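You operate a simulated robot arm through the tools that you are given. There is no shell and no other tool.

The job below is to be done with a simulated robot arm. You get a single attempt, and the scene is never put back.

JOB
Brush grease over the hub's bearing plate.
Fine: brush back where it lay, pot lid shut after. Set down upright: round brush. A coat counts when it lies all over at full strength: go over it till it gets no stronger.

The check looks at the end state, three seconds after you hand in, the way a careful person would. Anything else that was tipped, shoved, dropped, spilled or broken makes it a failure. Lids that push on must go on centred and level and be pressed home; caps that screw on are set level and turned clockwise until they are tight.

ROBOT AND FRAMES
A 7-joint arm with a four-finger gripper, fixed in place. Base frame: the origin is at the foot of the arm, x ahead of it, y to its left, z up. Lengths are in m, angles in rad, forces in N, time in s.
Its first joint turns from -1.204 to 3.002 rad. Payload 3.67 kg.
The TCP is the grasp point between the finger pads, 0.028 m short of the fingertips. In the tool frame z runs along the fingers and y along their closing line. Largest opening 0.112 m; the body of the gripper starts 0.073 m behind the TCP.
Orientation is told as [roll, pitch, yaw] about the base's x, y, z axes, in that order, counted from this pose: with the fingers straight down and closing along the base's y, the tool's x points along the base's -x, its y along +y and its z along -z.

CONTROLS
- The arm moves only by the tool jog_arm. Its arguments are lists of equal length, an entry for each row: "offset": the shift along the base's x, y, z in units of 40 mm (1.0 is 40 mm), a list of three; "angular": the turn, a rotation vector about the base's x, y, z in units of 5 degrees (1.0 is 5 degrees), a list of three. In form: {"offset": [[dx, dy, dz], ...], "angular": [[wx, wy, wz], ...]}. A call has 1 to 20 rows; each row shifts and turns the commanded pose from where the row before left it. "claw" is the closure, from 0 (fully open) to 1 (shut), set as the call begins (left out, the last holds). A call with a number of a shift or a turn outside -1 to 1 is refused whole. A row lasts 0.2 s, in which the tool goes at most 0.05 m and 0.15 rad; a call with a longer step from one row to the next is refused whole, and so is a gripper value outside its range. A pose out of reach is approached as far as the arm can. The call stops where the force on the tool passes 40 N (or 10 N more than at its start, if that is more) or the arm is blocked; 0.2 s more then pass. Each finger halts on what it meets, pressing with about 38 N; the grip force reading is that of the motor and also rises with nothing between the fingers. The clock runs only during rows and for 0.2 s after the last one: add rows that do not move to give the fingers time. It gives the time, the measured TCP pose, the force on the tool (base axes), the opening and the grip force at its end, in the units of the frame above (readings bear some noise), with the torque about the TCP (base axes, N m) and any sound that the robot's microphone picked up.
- Cameras (640 x 400 px; columns grow to the right, rows downward): "scene" is fixed at [0.0491, 0.4998, 1.5272]; the picture's right is [-0.46, -0.89, 0.00], its down [-0.52, 0.27, -0.81] and it looks along [0.72, -0.38, -0.58] (base axes); focal length 376 px, centre (320, 200). "wrist" rides on the gripper at [0.06, -0.018, -0.104] in the tool frame; the picture's right is [0.29, 0.96, 0.00], its down [-0.80, 0.24, -0.55] and it looks along [-0.53, 0.16, 0.83] (tool axes); focal length 234 px, centre (320, 200). There is no depth. A picture from a camera that has moved, and an enlarged one, comes with that camera's place and axes in the base frame and with its lens.
- snapshot(camera): a new picture of that camera. The clock stands still meanwhile.
- raise_lower(by): slides the trunk up (or, below 0, down) by that many m; the arm rides with it, the base frame stays. It gives what a move gives, with no picture.
- inspect(camera, box): a new picture of the part [left, top, right, bottom] of that camera's present view, enlarged. The clock stands still meanwhile.
- sign_off(): hands the job in; it is judged then, once.

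Places have to be worked out from the pictures, the camera data and where the tool is seen. Open the gripper and draw the arm clear of the work before you hand the job in, unless the task says otherwise.

The tools are called as a command line: name --argument value ..., lists and objects as JSON in quotes. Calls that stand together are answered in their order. jog_arm: Moves the arm, as the interface text tells. Its arguments: {"type":"object","properties":{"offset":{"type":"array"},"angular":{"type":"array"},"claw":{"type":"number"}},"required":["offset","angular"]} The other tools are called the same way: raise_lower (by) slides the trunk up or down; snapshot (camera) takes a picture; inspect (camera, box) takes an enlarged picture of a part of a camera's view; sign_off () hands the job in.

At the start:

```text
t: 0.0
tcp_pos: [0.5369, -0.0287, 1.2282]
tcp_rot: [0.0, -0.001, 0.001]
wrist_force: [0.2, -0.8, -0.6]
wrist_torque: [0.04, -0.02, -0.03]
finger_gap: 0.112
finger_force: 0.1
trunk travel left (down, up): [-0.625, 0.215]
```

scene: 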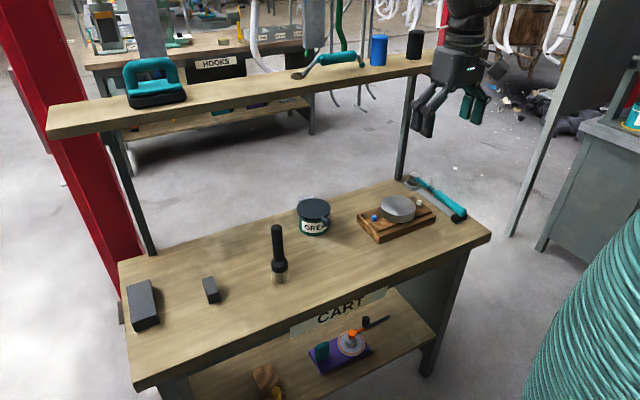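
wrist: 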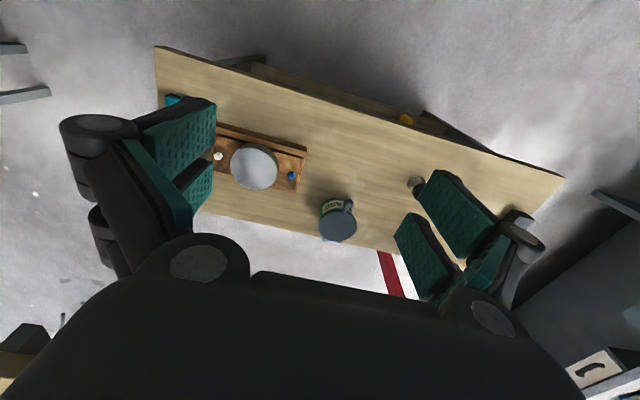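

I start by looking closer at the bench: brush (standing upright), grease pot with lid, and the hub on a wooden board. I take enlarged pictures.

inspect --camera "scene" --box '[240, 170, 500, 300]'

inspect --camera "scene" --box '[280, 180, 360, 250]'

inspect --camera "scene" --box '[240, 210, 320, 300]'

inspect --camera "wrist" --box '[180, 100, 460, 260]'

```text
2.46 times, centred on (370, 235) of scene
camera zoom: at [0.0491, 0.4998, 1.5272], right [-0.46, -0.89, 0.0], down [-0.52, 0.27, -0.81], along [0.72, -0.38, -0.58], focal length 925 px, centre (197, 114)
```

zoom: 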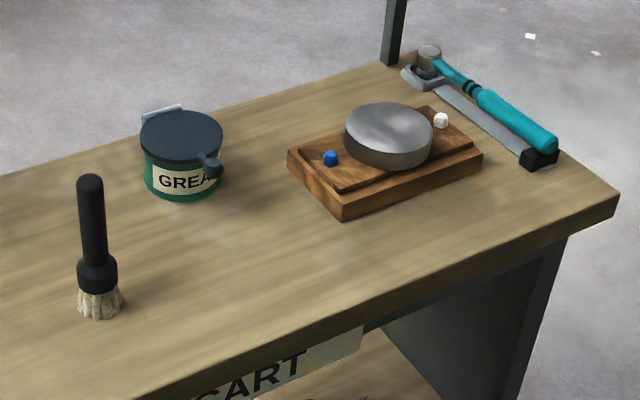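

```text
5.71 times, centred on (320, 215) of scene
camera zoom: at [0.0491, 0.4998, 1.5272], right [-0.46, -0.89, 0.0], down [-0.52, 0.27, -0.81], along [0.72, -0.38, -0.58], focal length 2148 px, centre (320, 114)
```

zoom: 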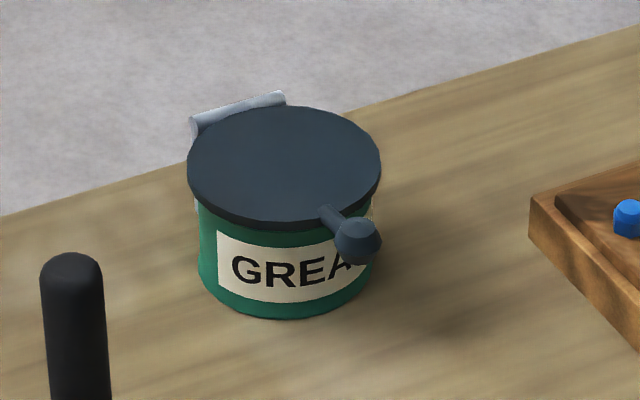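

```text
4.44 times, centred on (280, 255) of scene
camera zoom: at [0.0491, 0.4998, 1.5272], right [-0.46, -0.89, 0.0], down [-0.52, 0.27, -0.81], along [0.72, -0.38, -0.58], focal length 1671 px, centre (498, -44)
```

zoom: 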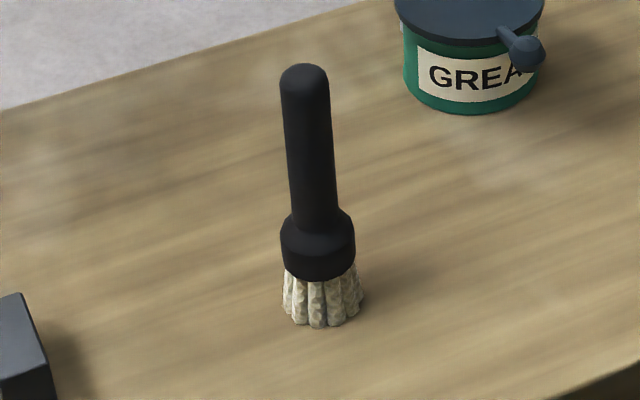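

```text
2.29 times, centred on (320, 180) of wrist
camera zoom: at [0.4773, -0.0473, 1.3316], right [-0.29, 0.96, 0.0], down [0.8, 0.24, 0.55], along [0.53, 0.16, -0.83], focal length 535 px, centre (320, 246)
```

zoom: 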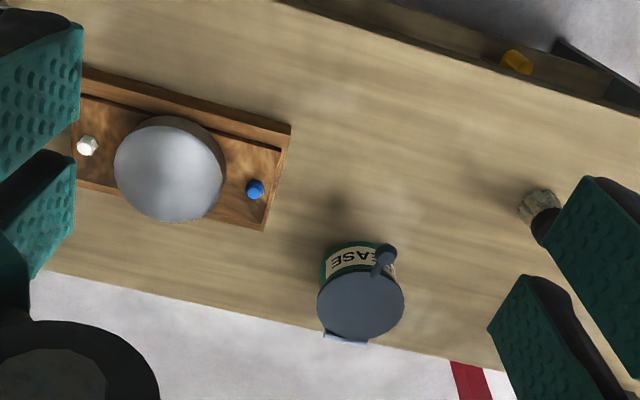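

The brush stands near (0.69, 0.28), the pot near (0.83, 0.11) with a hinge at the far side and a knob toward the robot, and the hub near (0.73, -0.12). I check the hub, the lower shelf and the overhead shelf more closely before moving.

inspect --camera "scene" --box '[350, 170, 480, 250]'

inspect --camera "scene" --box '[240, 300, 440, 400]'

inspect --camera "scene" --box '[380, 0, 540, 150]'

inspect --camera "wrist" --box '[300, 170, 380, 260]'

inspect --camera "wrist" --box '[200, 110, 320, 210]'

```text
4.92 times, centred on (415, 210) of scene
camera zoom: at [0.0491, 0.4998, 1.5272], right [-0.46, -0.89, 0.0], down [-0.52, 0.27, -0.81], along [0.72, -0.38, -0.58], focal length 1851 px, centre (-148, 151)
```

zoom: 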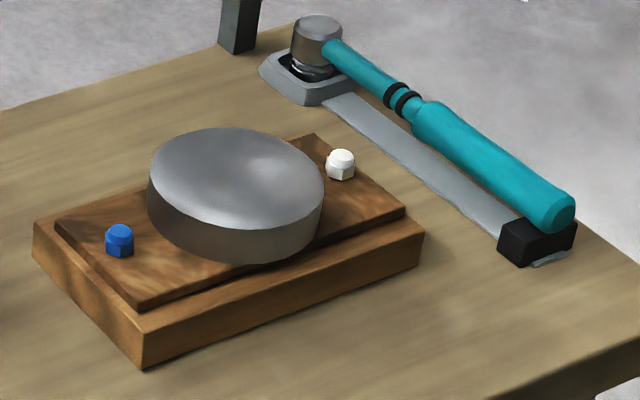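

```text
3.20 times, centred on (340, 350) of scene
camera zoom: at [0.0491, 0.4998, 1.5272], right [-0.46, -0.89, 0.0], down [-0.52, 0.27, -0.81], along [0.72, -0.38, -0.58], focal length 1203 px, centre (256, -280)
```

zoom: 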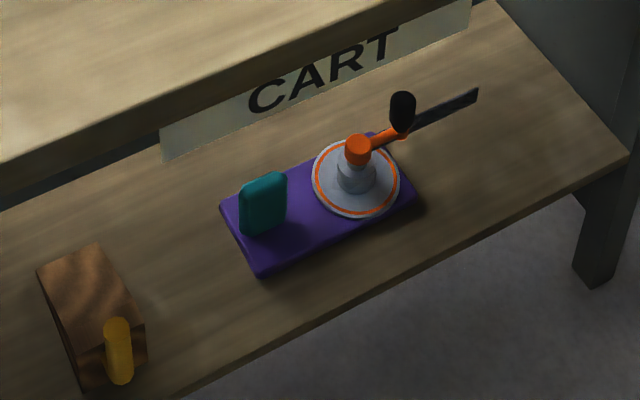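

```text
2.67 times, centred on (460, 75) of scene
camera zoom: at [0.0491, 0.4998, 1.5272], right [-0.46, -0.89, 0.0], down [-0.52, 0.27, -0.81], along [0.72, -0.38, -0.58], focal length 1002 px, centre (-53, 533)
```

zoom: 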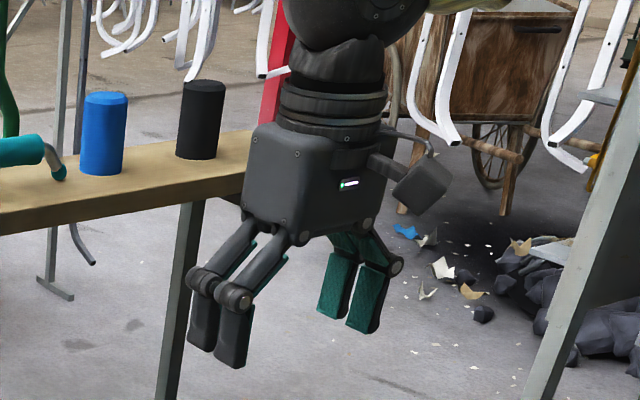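

```text
4.44 times, centred on (340, 215) of wrist
camera zoom: at [0.4773, -0.0473, 1.3316], right [-0.29, 0.96, 0.0], down [0.8, 0.24, 0.55], along [0.53, 0.16, -0.83], focal length 1041 px, centre (231, 133)
```

zoom: 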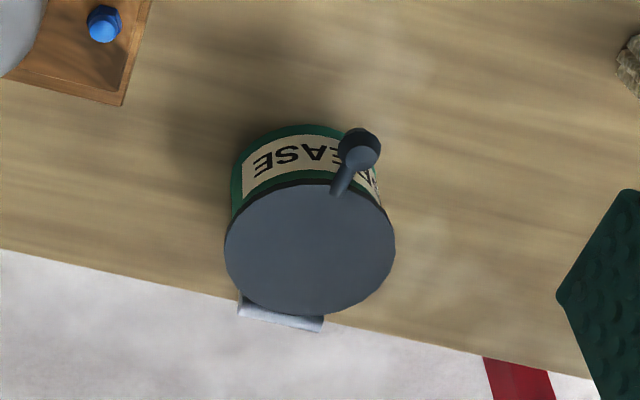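

```text
4.00 times, centred on (260, 160) of wrist
camera zoom: at [0.4773, -0.0473, 1.3316], right [-0.29, 0.96, 0.0], down [0.8, 0.24, 0.55], along [0.53, 0.16, -0.83], focal length 937 px, centre (560, 360)
```

zoom: 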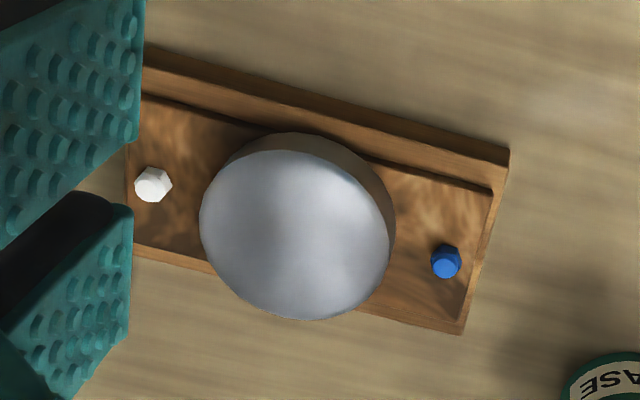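

The plate is the grey disc on the wooden board; the pot's lid is hinged along y on its far side with the knob at about (0.754, 0.107, 0.88). I move toward a viewpoint above and in front of the knob, tilting the fingers forward 30° so the hand stays clear of the overhead shelf.

jog_arm --offset '[[0.384, 0.425, -0.619], [0.384, 0.425, -0.619], [0.384, 0.425, -0.619], [0.384, 0.425, -0.619], [0.384, 0.425, -0.619], [0.384, 0.425, -0.619], [0.384, 0.425, -0.619], [0.384, 0.425, -0.619]]' --angular '[[0, -0.75, 0], [0, -0.75, 0], [0, -0.75, 0], [0, -0.75, 0], [0, -0.75, 0], [0, -0.75, 0], [0, -0.75, 0], [0, -0.75, 0]]' --claw 0

snapshot --camera "scene"

snapshot --camera "wrist"

```text
t: 1.8
tcp_pos: [0.6608, 0.1069, 1.0285]
tcp_rot: [-0.001, -0.523, -0.001]
wrist_force: [0.7, -0.1, 0.8]
wrist_torque: [0.0, 0.04, 0.0]
finger_gap: 0.112
finger_force: 0.1
trunk travel left (down, up): [-0.625, 0.215]
```

```text
taken
```

scene: 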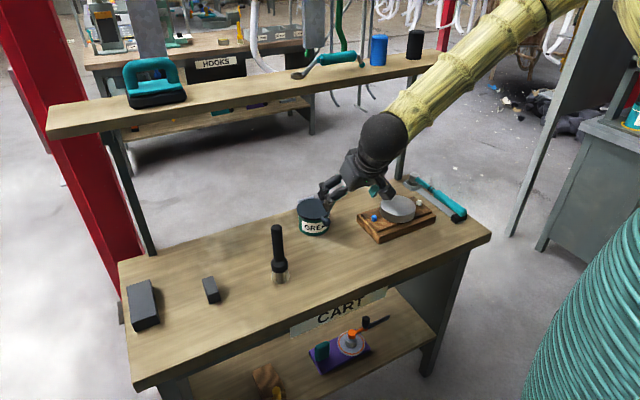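

```text
taken
camera wrist: at [0.5575, 0.0893, 1.0886], right [-0.25, 0.96, -0.14], down [0.41, 0.24, 0.88], along [0.88, 0.16, -0.46], focal length 234 px, centre (320, 200)
```

wrist: 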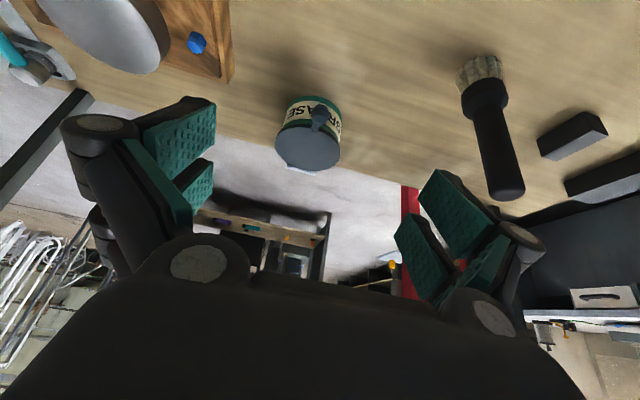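

The arm moved as commanded with the hand well below the shelf. I zoom on the knob and brush from the new wrist viewpoint for triangulation.

inspect --camera "wrist" --box '[260, 80, 360, 180]'

inspect --camera "wrist" --box '[430, 40, 550, 220]'

inspect --camera "scene" --box '[280, 90, 440, 240]'

```text
4.00 times, centred on (310, 130) of wrist
camera zoom: at [0.5575, 0.0893, 1.0886], right [-0.25, 0.96, -0.14], down [0.41, 0.24, 0.88], along [0.88, 0.16, -0.46], focal length 937 px, centre (360, 480)
```

zoom: 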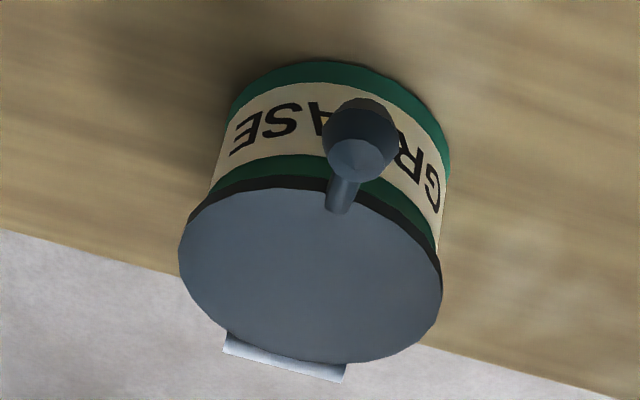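

```text
2.22 times, centred on (490, 130) of wrist
camera zoom: at [0.5575, 0.0893, 1.0886], right [-0.25, 0.96, -0.14], down [0.41, 0.24, 0.88], along [0.88, 0.16, -0.46], focal length 520 px, centre (-58, 356)
```

zoom: 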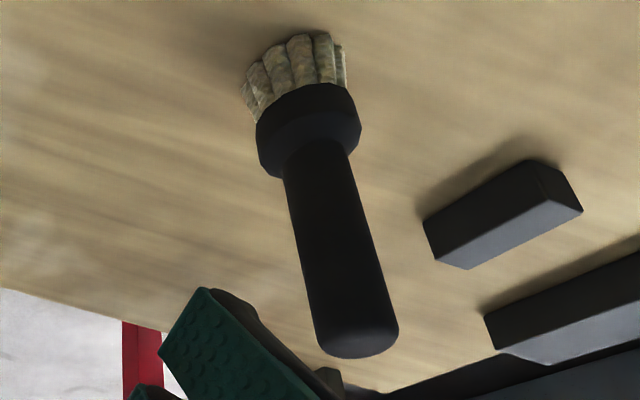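

```text
2.67 times, centred on (360, 165) of scene
camera zoom: at [0.0491, 0.4998, 1.5272], right [-0.46, -0.89, 0.0], down [-0.52, 0.27, -0.81], along [0.72, -0.38, -0.58], focal length 1002 px, centre (213, 293)
```

zoom: 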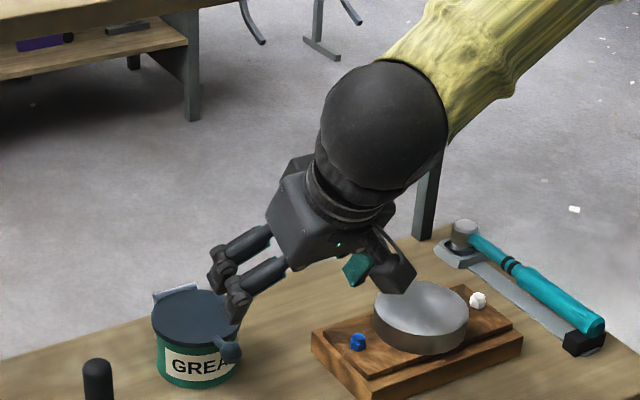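

The knob ball (about 21 mm) is at roughly (0.751, 0.109, 0.882), lid centre (0.829, 0.108, 0.871), hinge axis near x 0.884, z 0.868. I go to a pre-grasp 7 cm back from the knob with a 45° tilt.

jog_arm --offset '[[0.206, 0.0125, -0.5625], [0.206, 0.0125, -0.5625], [0.206, 0.0125, -0.5625], [0.206, 0.0125, -0.5625], [0, 0, 0]]' --angular '[[0, -0.75, 0], [0, -0.75, 0], [0, -0.75, 0], [0, -0.75, 0], [0, 0, 0]]'

snapshot --camera "wrist"

inspect --camera "scene" --box '[270, 110, 430, 260]'

```text
t: 3.0
tcp_pos: [0.6923, 0.1093, 0.9404]
tcp_rot: [0.002, -0.784, -0.001]
wrist_force: [-0.7, 0.1, -0.5]
wrist_torque: [0.0, 0.02, 0.0]
finger_gap: 0.112
finger_force: 0.1
trunk travel left (down, up): [-0.625, 0.215]
```

```text
taken
camera wrist: at [0.576, 0.0905, 0.9709], right [-0.2, 0.96, -0.2], down [0.17, 0.24, 0.96], along [0.96, 0.16, -0.21], focal length 234 px, centre (320, 200)
```

wrist: 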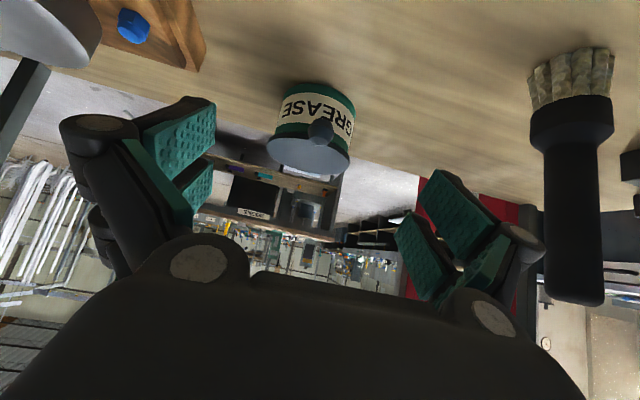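

```text
2.67 times, centred on (350, 185) of scene
camera zoom: at [0.0491, 0.4998, 1.5272], right [-0.46, -0.89, 0.0], down [-0.52, 0.27, -0.81], along [0.72, -0.38, -0.58], focal length 1002 px, centre (240, 240)
```

zoom: 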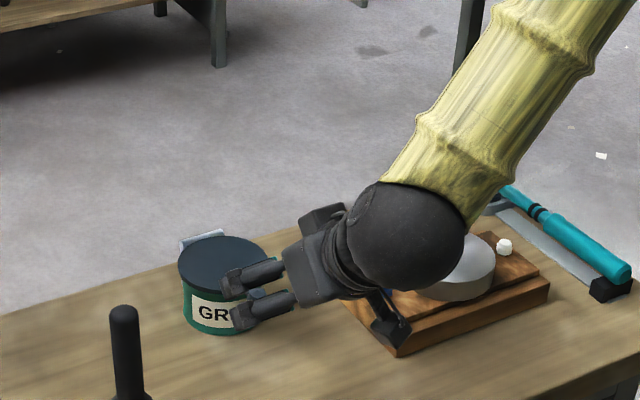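

I recheck the knob's place in this nearer view before advancing.

inspect --camera "wrist" --box '[260, 70, 370, 190]'

```text
3.33 times, centred on (315, 130) of wrist
camera zoom: at [0.576, 0.0905, 0.9709], right [-0.2, 0.96, -0.2], down [0.17, 0.24, 0.96], along [0.96, 0.16, -0.21], focal length 781 px, centre (337, 433)
```

zoom: 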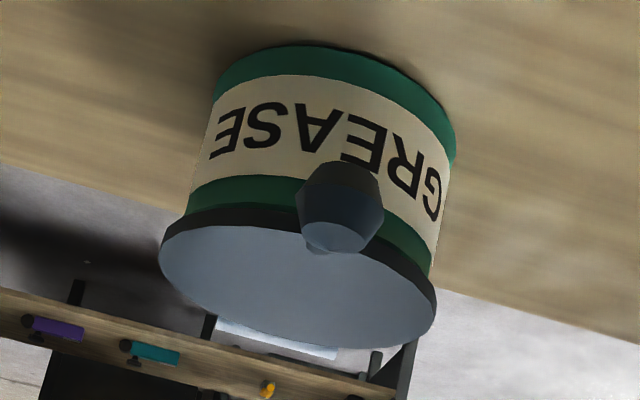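

The knob re-measures at about (0.750, 0.109, 0.88). I advance along the finger direction so the ball lies a centimetre past the TCP, then look.

jog_arm --offset '[[0.425, 0, -0.437], [0.425, 0, -0.437], [0.425, 0, -0.437], [0, 0, 0]]' --angular '[[0, 0, 0], [0, 0, 0], [0, 0, 0], [0, 0, 0]]'

snapshot --camera "wrist"

inspect --camera "scene" --box '[280, 160, 400, 260]'

```text
t: 4.0
tcp_pos: [0.7425, 0.1094, 0.8866]
tcp_rot: [0.001, -0.785, -0.002]
wrist_force: [-0.8, -1.1, -0.5]
wrist_torque: [0.01, 0.02, -0.01]
finger_gap: 0.1119
finger_force: 0.0
trunk travel left (down, up): [-0.625, 0.215]
```

```text
taken
camera wrist: at [0.6269, 0.0908, 0.9174], right [-0.2, 0.96, -0.2], down [0.17, 0.24, 0.96], along [0.96, 0.16, -0.21], focal length 234 px, centre (320, 200)
```

wrist: 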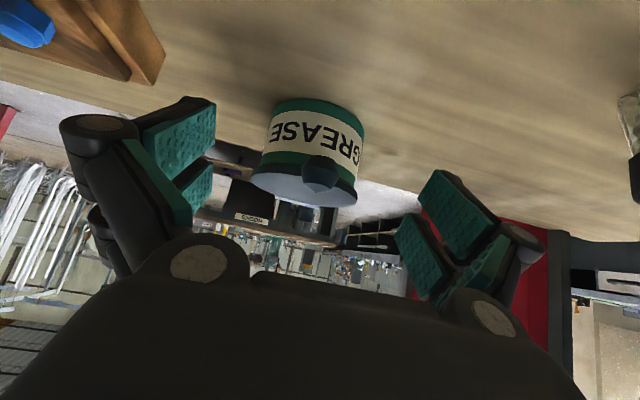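

```text
4.00 times, centred on (340, 210) of scene
camera zoom: at [0.0491, 0.4998, 1.5272], right [-0.46, -0.89, 0.0], down [-0.52, 0.27, -0.81], along [0.72, -0.38, -0.58], focal length 1504 px, centre (240, 160)
```

zoom: 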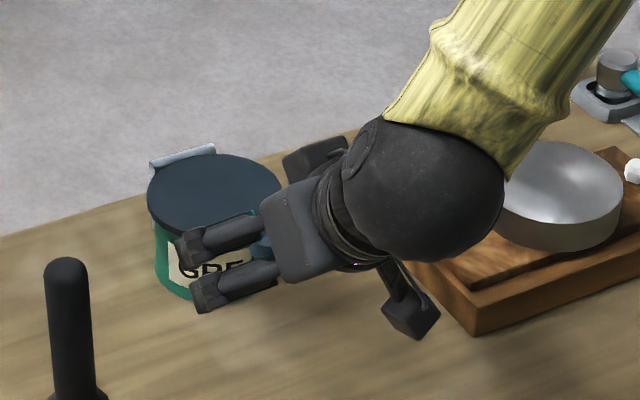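

The ball lies between the fingers, just past the TCP. I close on it and hold still to read the opening.

jog_arm --offset '[[0, 0, 0], [0, 0, 0], [0, 0, 0], [0, 0, 0]]' --angular '[[0, 0, 0], [0, 0, 0], [0, 0, 0], [0, 0, 0]]' --claw 1

snapshot --camera "wrist"

```text
t: 5.0
tcp_pos: [0.7435, 0.109, 0.8864]
tcp_rot: [-0.001, -0.785, 0.0]
wrist_force: [1.2, 3.4, -0.9]
wrist_torque: [0.07, 0.05, 0.07]
finger_gap: 0.0223
finger_force: 45.0
trunk travel left (down, up): [-0.625, 0.215]
```

```text
taken
camera wrist: at [0.6272, 0.0914, 0.9172], right [-0.2, 0.96, -0.2], down [0.17, 0.24, 0.96], along [0.96, 0.16, -0.21], focal length 234 px, centre (320, 200)
```

wrist: 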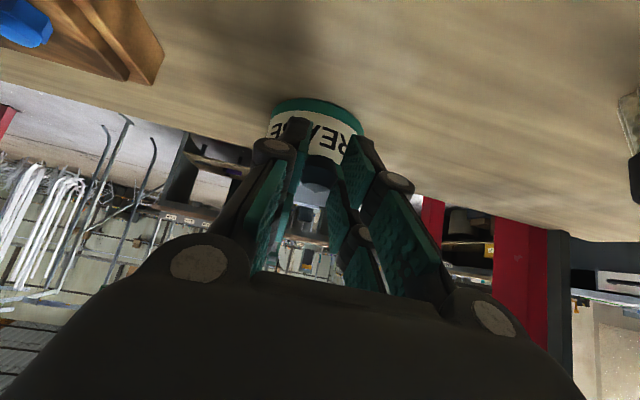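

The gap of 22 mm shows the ball is held. I lift it along an arc about the hinge, first 10° to test the forces.

jog_arm --offset '[[0.039, 0, 0.29], [0.064, 0, 0.285], [0, 0, 0]]' --angular '[[0, 0, 0], [0, 0, 0], [0, 0, 0]]'

inspect --camera "scene" --box '[280, 160, 400, 260]'

```text
t: 5.8
tcp_pos: [0.748, 0.1102, 0.9094]
tcp_rot: [0.0, -0.784, 0.0]
wrist_force: [-3.3, 4.9, -6.8]
wrist_torque: [0.14, 0.98, 0.14]
finger_gap: 0.0209
finger_force: 45.4
trunk travel left (down, up): [-0.625, 0.215]
```

```text
4.00 times, centred on (340, 210) of scene
camera zoom: at [0.0491, 0.4998, 1.5272], right [-0.46, -0.89, 0.0], down [-0.52, 0.27, -0.81], along [0.72, -0.38, -0.58], focal length 1504 px, centre (240, 160)
```

zoom: 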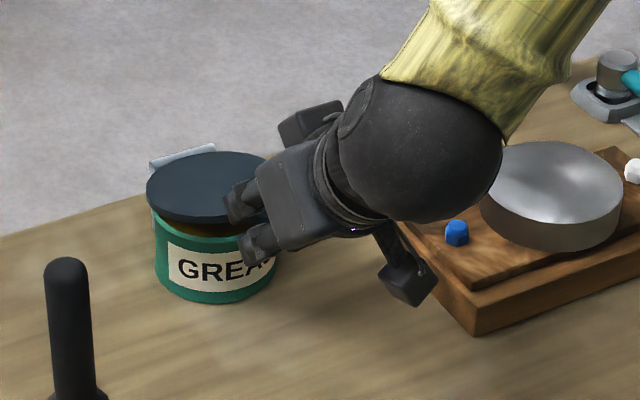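

The lid lifts with small forces. I continue the arc to 30°.

jog_arm --offset '[[0.088, 0, 0.279], [0.112, 0, 0.27], [0.1355, 0, 0.259], [0.1575, 0, 0.246], [0, 0, 0]]' --angular '[[0, 0, 0], [0, 0, 0], [0, 0, 0], [0, 0, 0], [0, 0, 0]]'

inspect --camera "scene" --box '[280, 130, 400, 250]'

```text
t: 7.0
tcp_pos: [0.7683, 0.1098, 0.9535]
tcp_rot: [0.0, -0.787, 0.0]
wrist_force: [-10.0, 8.2, 0.3]
wrist_torque: [0.27, 0.72, 0.23]
finger_gap: 0.0211
finger_force: 44.8
trunk travel left (down, up): [-0.625, 0.215]
```

```text
3.33 times, centred on (340, 190) of scene
camera zoom: at [0.0491, 0.4998, 1.5272], right [-0.46, -0.89, 0.0], down [-0.52, 0.27, -0.81], along [0.72, -0.38, -0.58], focal length 1253 px, centre (253, 233)
```

zoom: 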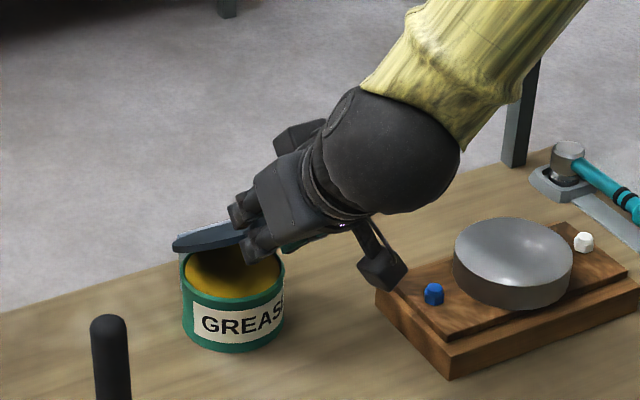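

Lid is at about 31°, pot unmoved, grease visible inside. The outward radial force suggests my radius is ~2 mm short, so I correct outward (and slightly +y) while continuing to about 60°.

jog_arm --offset '[[0.1575, 0.025, 0.295], [0.2375, 0.025, 0.255], [0.265, 0, 0.23], [0, 0, 0]]' --angular '[[0, 0, 0], [0, 0, 0], [0, 0, 0], [0, 0, 0]]'

snapshot --camera "scene"

```text
t: 8.0
tcp_pos: [0.7965, 0.1098, 0.9849]
tcp_rot: [-0.001, -0.785, -0.002]
wrist_force: [-0.5, -1.4, -5.8]
wrist_torque: [-0.02, 0.62, 0.0]
finger_gap: 0.0209
finger_force: 44.7
trunk travel left (down, up): [-0.625, 0.215]
```

```text
taken
```

scene: 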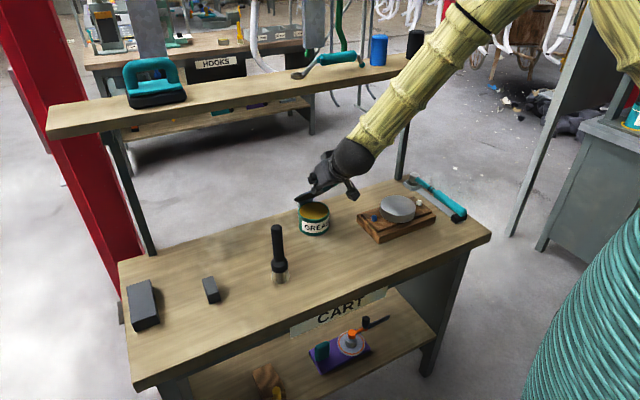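

Forces are low now. I continue the arc to about 75° open.

jog_arm --offset '[[0.2775, 0, 0.215], [0.3075, 0, 0.165], [0.3225, 0, 0.1325], [0.335, 0, 0.0975], [0, 0, 0]]' --angular '[[0, 0, 0], [0, 0, 0], [0, 0, 0], [0, 0, 0], [0, 0, 0]]'

inspect --camera "scene" --box '[270, 100, 430, 250]'

```text
t: 9.2
tcp_pos: [0.844, 0.1093, 1.0086]
tcp_rot: [0.001, -0.786, -0.003]
wrist_force: [-3.6, -8.7, -7.2]
wrist_torque: [-0.17, 0.75, -0.16]
finger_gap: 0.0211
finger_force: 44.6
trunk travel left (down, up): [-0.625, 0.215]
```

```text
2.67 times, centred on (350, 175) of scene
camera zoom: at [0.0491, 0.4998, 1.5272], right [-0.46, -0.89, 0.0], down [-0.52, 0.27, -0.81], along [0.72, -0.38, -0.58], focal length 1002 px, centre (240, 267)
```

zoom: 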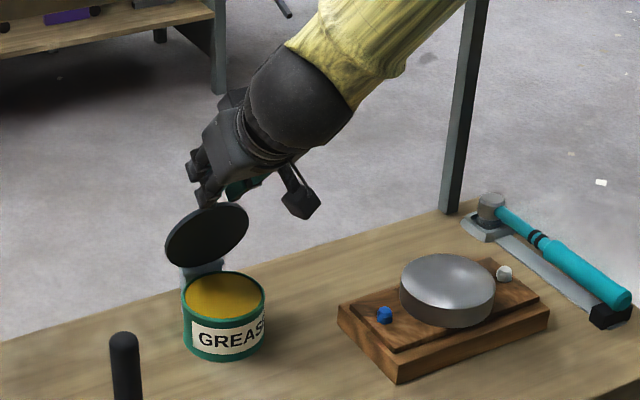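

The lid is about 73° open. I relieve the sideways force by a small −y shift and carry on past vertical.

jog_arm --offset '[[0.365, -0.025, 0.0375], [0.345, -0.025, 0.03], [0.345, 0, -0.005], [0, 0, 0]]' --angular '[[0, 0, 0], [0, 0, 0], [0, 0, 0], [0, 0, 0]]'

inspect --camera "scene" --box '[270, 100, 430, 250]'

```text
t: 10.2
tcp_pos: [0.8866, 0.1094, 1.0112]
tcp_rot: [0.001, -0.788, 0.0]
wrist_force: [-2.8, -0.4, 0.8]
wrist_torque: [-0.1, 0.35, -0.07]
finger_gap: 0.0207
finger_force: 45.4
trunk travel left (down, up): [-0.625, 0.215]
```

```text
2.67 times, centred on (350, 175) of scene
camera zoom: at [0.0491, 0.4998, 1.5272], right [-0.46, -0.89, 0.0], down [-0.52, 0.27, -0.81], along [0.72, -0.38, -0.58], focal length 1002 px, centre (240, 267)
```

zoom: 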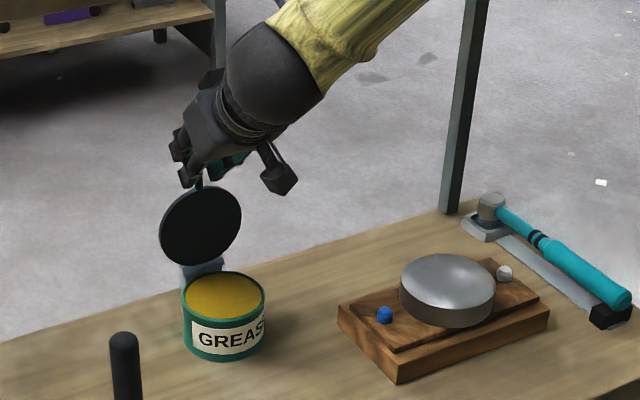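

The lid is roughly vertical. I continue a bit further back to find its stop or rest angle.

jog_arm --offset '[[0.3425, 0, -0.0425], [0.3375, 0, -0.0775], [0, 0, 0]]' --angular '[[0, 0, 0], [0, 0, 0], [0, 0, 0]]'

snapshot --camera "scene"

inspect --camera "scene" --box '[270, 100, 430, 250]'

```text
t: 11.0
tcp_pos: [0.9139, 0.1098, 1.0061]
tcp_rot: [0.001, -0.786, 0.0]
wrist_force: [-2.9, 2.0, 2.6]
wrist_torque: [-0.09, 0.44, -0.08]
finger_gap: 0.0207
finger_force: 45.2
trunk travel left (down, up): [-0.625, 0.215]
```

```text
taken
```

scene: 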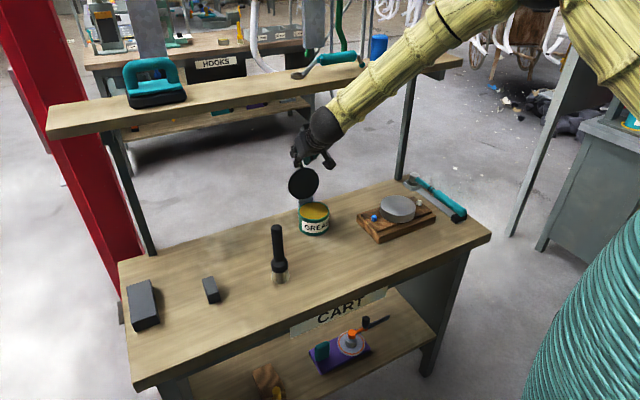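

```text
2.67 times, centred on (350, 175) of scene
camera zoom: at [0.0491, 0.4998, 1.5272], right [-0.46, -0.89, 0.0], down [-0.52, 0.27, -0.81], along [0.72, -0.38, -0.58], focal length 1002 px, centre (240, 267)
```

zoom: 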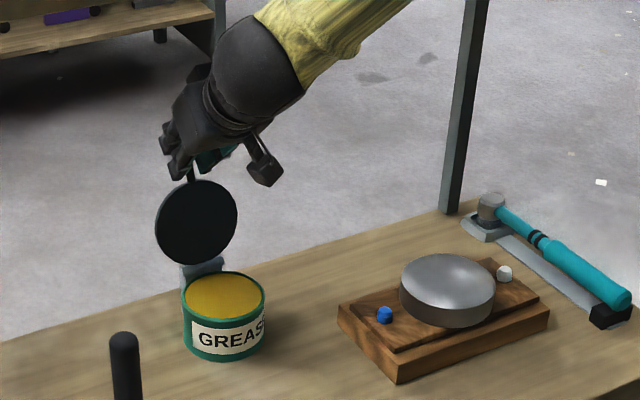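

Still free past 100°. I ease it back a little further, watching for the stop.

jog_arm --offset '[[0.315, 0, -0.1075], [0, 0, 0]]' --angular '[[0, 0, 0], [0, 0, 0]]'

```text
t: 11.6
tcp_pos: [0.9269, 0.1087, 1.0029]
tcp_rot: [0.002, -0.786, 0.0]
wrist_force: [-4.8, 5.3, 3.2]
wrist_torque: [-0.1, -0.15, -0.09]
finger_gap: 0.0207
finger_force: 45.1
trunk travel left (down, up): [-0.625, 0.215]
```

A little more resistance; one more half-step to see whether this is the stop.

jog_arm --offset '[[0.15, -0.02, -0.065], [0, 0, 0]]' --angular '[[0, 0, 0], [0, 0, 0]]'

inspect --camera "scene" --box '[270, 100, 430, 250]'

```text
t: 12.2
tcp_pos: [0.9274, 0.1099, 1.0016]
tcp_rot: [-0.001, -0.787, 0.001]
wrist_force: [-35.3, 7.4, 9.8]
wrist_torque: [0.05, 1.06, 0.07]
finger_gap: 0.0204
finger_force: 45.3
trunk travel left (down, up): [-0.625, 0.215]
```

```text
2.67 times, centred on (350, 175) of scene
camera zoom: at [0.0491, 0.4998, 1.5272], right [-0.46, -0.89, 0.0], down [-0.52, 0.27, -0.81], along [0.72, -0.38, -0.58], focal length 1002 px, centre (240, 267)
```

zoom: 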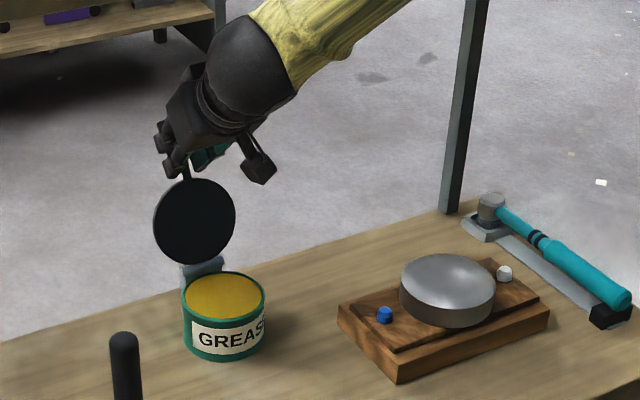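

That is the stop (35 N) and the pot has not moved. I back off that half-step and open the fingers slowly.

jog_arm --offset '[[-0.17, 0, 0.07], [0, 0, 0]]' --angular '[[0, 0, 0], [0, 0, 0]]'

jog_arm --offset '[[0, 0, 0], [0, 0, 0], [0, 0, 0]]' --angular '[[0, 0, 0], [0, 0, 0], [0, 0, 0]]' --claw 0.5

inspect --camera "scene" --box '[270, 100, 430, 250]'

```text
t: 12.8
tcp_pos: [0.9268, 0.1099, 1.0003]
tcp_rot: [0.0, -0.786, 0.0]
wrist_force: [4.6, 16.5, 3.5]
wrist_torque: [0.24, -1.36, 0.18]
finger_gap: 0.0204
finger_force: 45.3
trunk travel left (down, up): [-0.625, 0.215]
```

```text
t: 13.6
tcp_pos: [0.9259, 0.1079, 1.0015]
tcp_rot: [0.0, -0.785, -0.001]
wrist_force: [0.7, 0.3, 0.0]
wrist_torque: [-0.03, -0.05, -0.01]
finger_gap: 0.0561
finger_force: 0.1
trunk travel left (down, up): [-0.625, 0.215]
```

```text
2.67 times, centred on (350, 175) of scene
camera zoom: at [0.0491, 0.4998, 1.5272], right [-0.46, -0.89, 0.0], down [-0.52, 0.27, -0.81], along [0.72, -0.38, -0.58], focal length 1002 px, centre (240, 267)
```

zoom: 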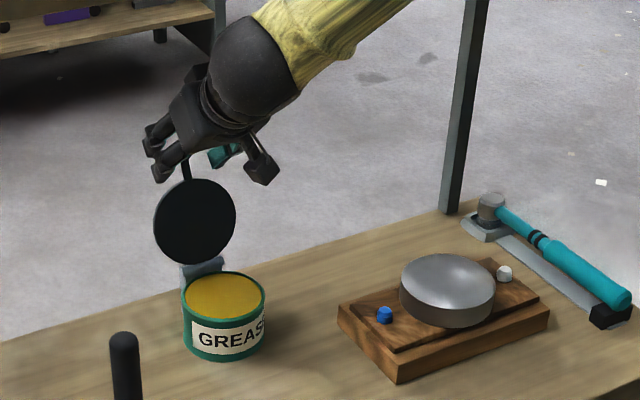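

The lid rests open by itself. I back out along the finger direction, then move to a viewpoint in front of the brush.

jog_arm --offset '[[-0.5, 0, 0.5], [-0.8, 0, 0.8], [-0.6, 0, 0.6], [-0.819, 0.528, -0.1], [-0.819, 0.528, -0.1], [-0.819, 0.528, -0.1], [-0.819, 0.528, -0.1], [-0.819, 0.528, -0.1], [-0.819, 0.528, -0.1], [-0.819, 0.528, -0.1], [-0.819, 0.528, -0.1], [0, 0, 0]]' --angular '[[0, 0, 0], [0, 0, 0], [0, 0, 0], [0, 0, 0], [0, 0, 0], [0, 0, 0], [0, 0, 0], [0, 0, 0], [0, 0, 0], [0, 0, 0], [0, 0, 0], [0, 0, 0]]'

snapshot --camera "scene"

snapshot --camera "wrist"

```text
t: 16.2
tcp_pos: [0.5874, 0.2764, 1.0455]
tcp_rot: [0.003, -0.785, -0.001]
wrist_force: [0.0, -1.0, 0.0]
wrist_torque: [0.02, 0.02, 0.02]
finger_gap: 0.0562
finger_force: 0.1
trunk travel left (down, up): [-0.625, 0.215]
```

```text
taken
```

scene: 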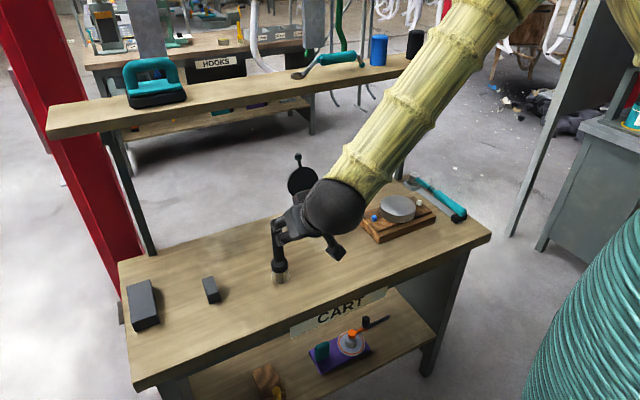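

```text
taken
camera wrist: at [0.4721, 0.2577, 1.0759], right [-0.2, 0.96, -0.2], down [0.17, 0.24, 0.96], along [0.96, 0.16, -0.21], focal length 234 px, centre (320, 200)
```

wrist: 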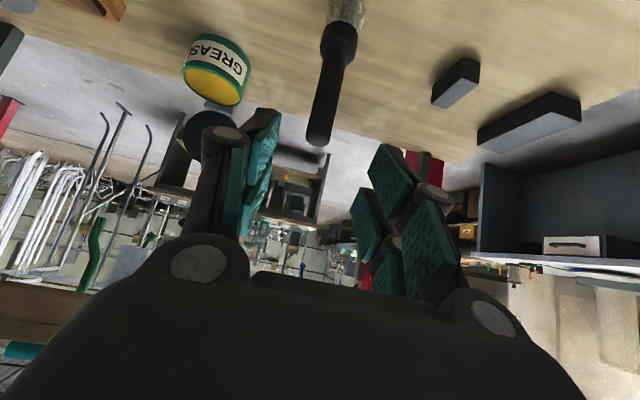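

The handle measures at x≈0.688, y≈0.277, top z≈0.975. I open fully and move in along the finger direction so the lower handle ends between the pads at about z 0.907.

jog_arm --offset '[[0.2575, 0.0075, -0.731], [0.2575, 0.0075, -0.731], [0.5, 0, -0.5], [0.5, 0, -0.5], [0, 0, 0]]' --angular '[[0, 0, 0], [0, 0, 0], [0, 0, 0], [0, 0, 0], [0, 0, 0]]' --claw 0

snapshot --camera "wrist"

inspect --camera "scene" --box '[230, 190, 370, 300]'

```text
t: 17.4
tcp_pos: [0.6493, 0.2786, 0.9454]
tcp_rot: [-0.003, -0.787, 0.002]
wrist_force: [-0.4, 1.1, 0.6]
wrist_torque: [0.01, 0.0, -0.03]
finger_gap: 0.1119
finger_force: 0.0
trunk travel left (down, up): [-0.625, 0.215]
```

```text
taken
camera wrist: at [0.5324, 0.2603, 0.9768], right [-0.2, 0.96, -0.2], down [0.17, 0.24, 0.96], along [0.96, 0.16, -0.21], focal length 234 px, centre (320, 200)
```

wrist: 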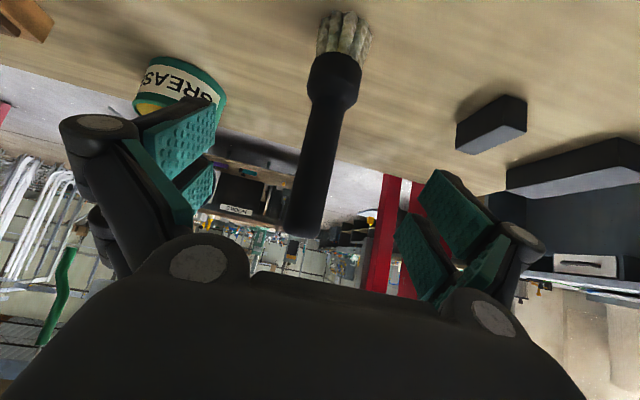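

```text
3.64 times, centred on (300, 245) of scene
camera zoom: at [0.0491, 0.4998, 1.5272], right [-0.46, -0.89, 0.0], down [-0.52, 0.27, -0.81], along [0.72, -0.38, -0.58], focal length 1367 px, centre (393, 36)
```

zoom: 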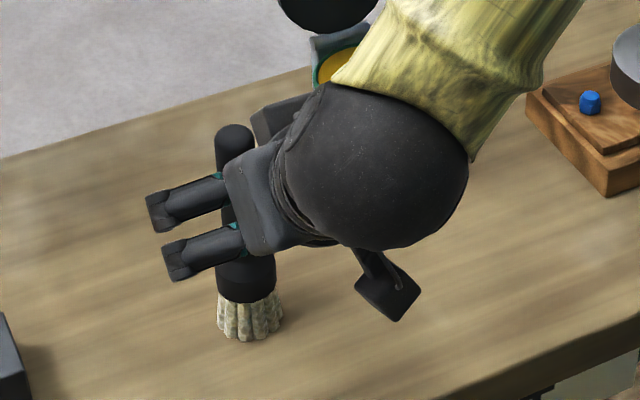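

Alignment looks good, with the handle between the pads. I advance the last 4 cm.

jog_arm --offset '[[0.48, -0.02, -0.48], [0.48, -0.02, -0.48], [0, 0, 0]]' --angular '[[0, 0, 0], [0, 0, 0], [0, 0, 0]]'

snapshot --camera "wrist"

inspect --camera "scene" --box '[230, 190, 370, 300]'

```text
t: 18.2
tcp_pos: [0.6876, 0.2761, 0.909]
tcp_rot: [0.0, -0.786, -0.001]
wrist_force: [0.0, 0.6, 0.3]
wrist_torque: [-0.01, 0.01, -0.02]
finger_gap: 0.1119
finger_force: 0.0
trunk travel left (down, up): [-0.625, 0.215]
```

```text
taken
camera wrist: at [0.5717, 0.2587, 0.9387], right [-0.2, 0.96, -0.2], down [0.17, 0.24, 0.96], along [0.96, 0.16, -0.21], focal length 234 px, centre (320, 200)
```

wrist: 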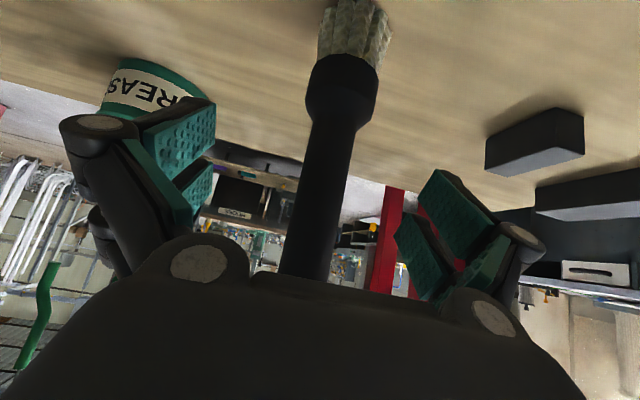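

```text
3.64 times, centred on (300, 245) of scene
camera zoom: at [0.0491, 0.4998, 1.5272], right [-0.46, -0.89, 0.0], down [-0.52, 0.27, -0.81], along [0.72, -0.38, -0.58], focal length 1367 px, centre (393, 36)
```

zoom: 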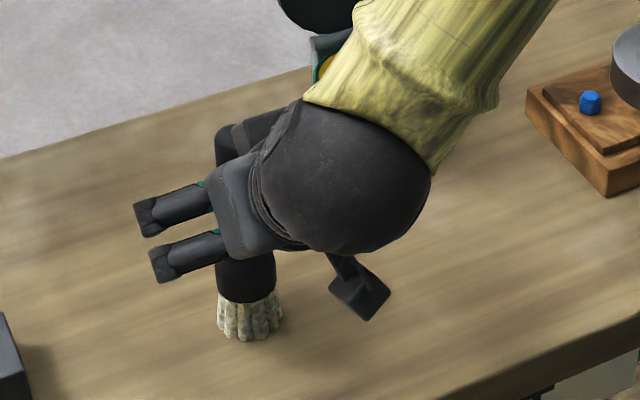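

Let me zoom on the wrist view to centre the handle in y before closing.

inspect --camera "wrist" --box '[260, 80, 420, 280]'

```text
2.00 times, centred on (340, 180) of wrist
camera zoom: at [0.5717, 0.2587, 0.9387], right [-0.2, 0.96, -0.2], down [0.17, 0.24, 0.96], along [0.96, 0.16, -0.21], focal length 468 px, centre (280, 240)
```

zoom: 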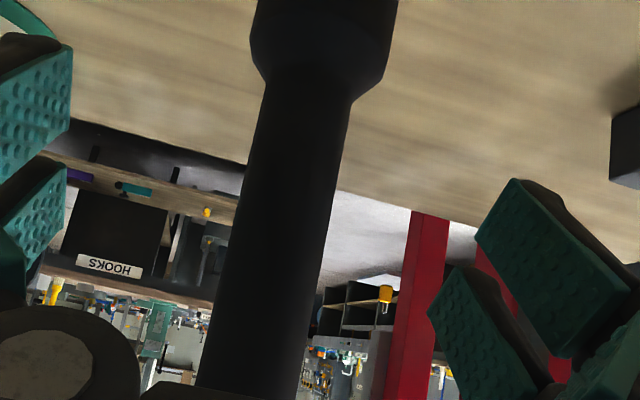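

The handle is centred on the TCP. I close the fingers, dwell, and read.

jog_arm --offset '[[0, 0, 0], [0, 0, 0], [0, 0, 0], [0, 0, 0]]' --angular '[[0, 0, 0], [0, 0, 0], [0, 0, 0], [0, 0, 0]]' --claw 1

snapshot --camera "wrist"

inspect --camera "scene" --box '[230, 190, 370, 300]'

```text
t: 19.2
tcp_pos: [0.688, 0.2761, 0.9093]
tcp_rot: [-0.001, -0.787, -0.001]
wrist_force: [0.1, 0.8, -0.4]
wrist_torque: [0.03, 0.03, 0.01]
finger_gap: 0.025
finger_force: 38.6
trunk travel left (down, up): [-0.625, 0.215]
```

```text
taken
camera wrist: at [0.572, 0.2587, 0.9386], right [-0.2, 0.96, -0.2], down [0.17, 0.24, 0.96], along [0.96, 0.16, -0.21], focal length 234 px, centre (320, 200)
```

wrist: 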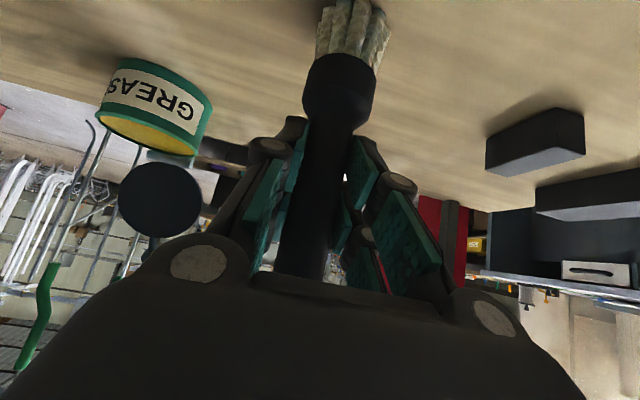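

```text
3.64 times, centred on (300, 245) of scene
camera zoom: at [0.0491, 0.4998, 1.5272], right [-0.46, -0.89, 0.0], down [-0.52, 0.27, -0.81], along [0.72, -0.38, -0.58], focal length 1367 px, centre (393, 36)
```

zoom: 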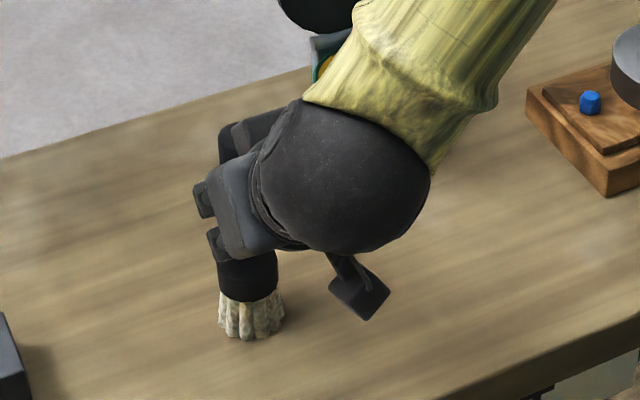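

The handle is held at 25 mm; brush base reference is TCP (0.688, 0.276, 0.909). I lift straight up.

jog_arm --offset '[[0, 0, 0.3], [0, 0, 0.6], [0, 0, 0.8], [0, 0, 0.8], [0, 0, 0.5], [0, 0, 0]]' --angular '[[0, 0, 0], [0, 0, 0], [0, 0, 0], [0, 0, 0], [0, 0, 0], [0, 0, 0]]'

snapshot --camera "scene"

inspect --camera "scene" --box '[250, 150, 370, 260]'

snapshot --camera "wrist"

```text
t: 20.6
tcp_pos: [0.6873, 0.2765, 1.0296]
tcp_rot: [0.002, -0.787, 0.001]
wrist_force: [0.0, -0.8, -0.8]
wrist_torque: [-0.01, -0.01, 0.01]
finger_gap: 0.025
finger_force: 37.6
trunk travel left (down, up): [-0.625, 0.215]
```

```text
taken
```

scene: 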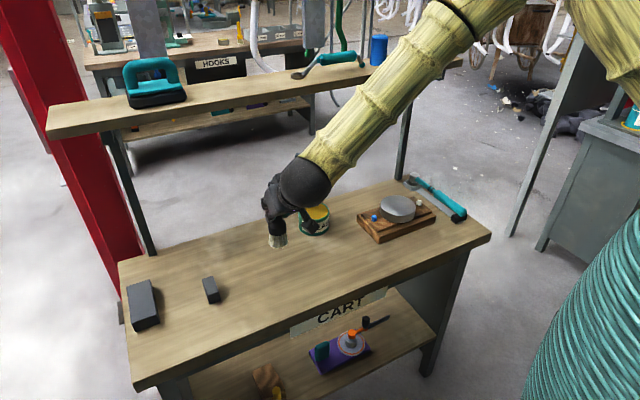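

```text
3.64 times, centred on (310, 205) of scene
camera zoom: at [0.0491, 0.4998, 1.5272], right [-0.46, -0.89, 0.0], down [-0.52, 0.27, -0.81], along [0.72, -0.38, -0.58], focal length 1367 px, centre (356, 182)
```

zoom: 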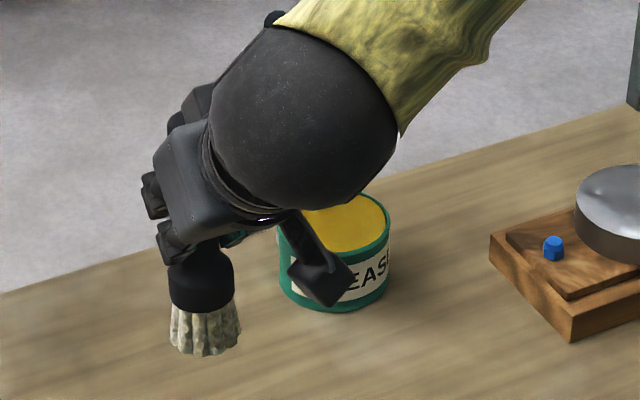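

```text
taken
camera wrist: at [0.5716, 0.258, 1.0597], right [-0.2, 0.96, -0.2], down [0.17, 0.24, 0.96], along [0.96, 0.16, -0.21], focal length 234 px, centre (320, 200)
```

wrist: 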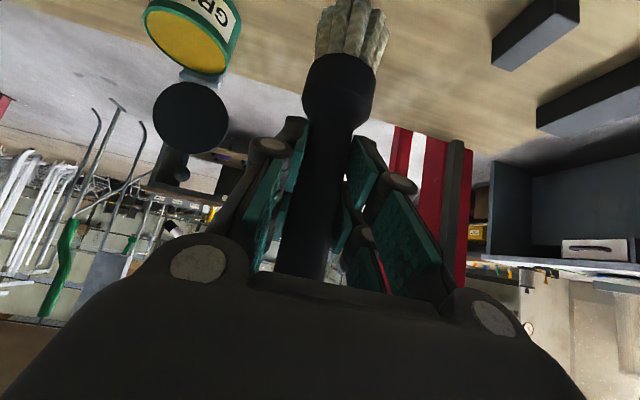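

The brush hangs upright, bristle tip about 0.112 m below the TCP. I move over the pot's centre at (0.829, 0.108), keeping the same height.

jog_arm --offset '[[0.507, -0.602, 0], [0.507, -0.602, 0], [0.507, -0.602, 0], [0.507, -0.602, 0], [0.507, -0.602, 0], [0.507, -0.602, 0], [0.507, -0.602, 0], [0, 0, 0]]' --angular '[[0, 0, 0], [0, 0, 0], [0, 0, 0], [0, 0, 0], [0, 0, 0], [0, 0, 0], [0, 0, 0], [0, 0, 0]]'

inspect --camera "scene" --box '[270, 120, 400, 250]'

snapshot --camera "wrist"

```text
t: 22.4
tcp_pos: [0.8285, 0.1067, 1.029]
tcp_rot: [0.001, -0.785, -0.001]
wrist_force: [-0.7, -0.2, -1.3]
wrist_torque: [-0.03, 0.0, -0.04]
finger_gap: 0.0253
finger_force: 38.1
trunk travel left (down, up): [-0.625, 0.215]
```

```text
3.08 times, centred on (335, 185) of scene
camera zoom: at [0.0491, 0.4998, 1.5272], right [-0.46, -0.89, 0.0], down [-0.52, 0.27, -0.81], along [0.72, -0.38, -0.58], focal length 1157 px, centre (274, 246)
```

zoom: 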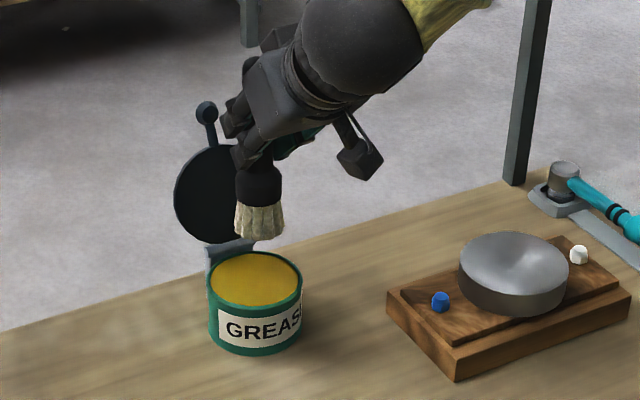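

```text
taken
camera wrist: at [0.7126, 0.0879, 1.0587], right [-0.2, 0.96, -0.2], down [0.17, 0.24, 0.96], along [0.96, 0.16, -0.21], focal length 234 px, centre (320, 200)
```

wrist: 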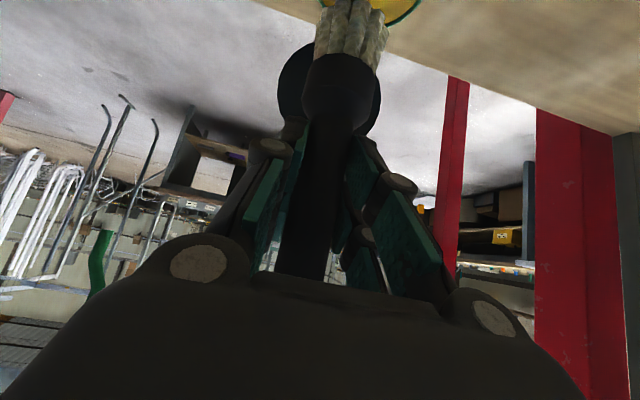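

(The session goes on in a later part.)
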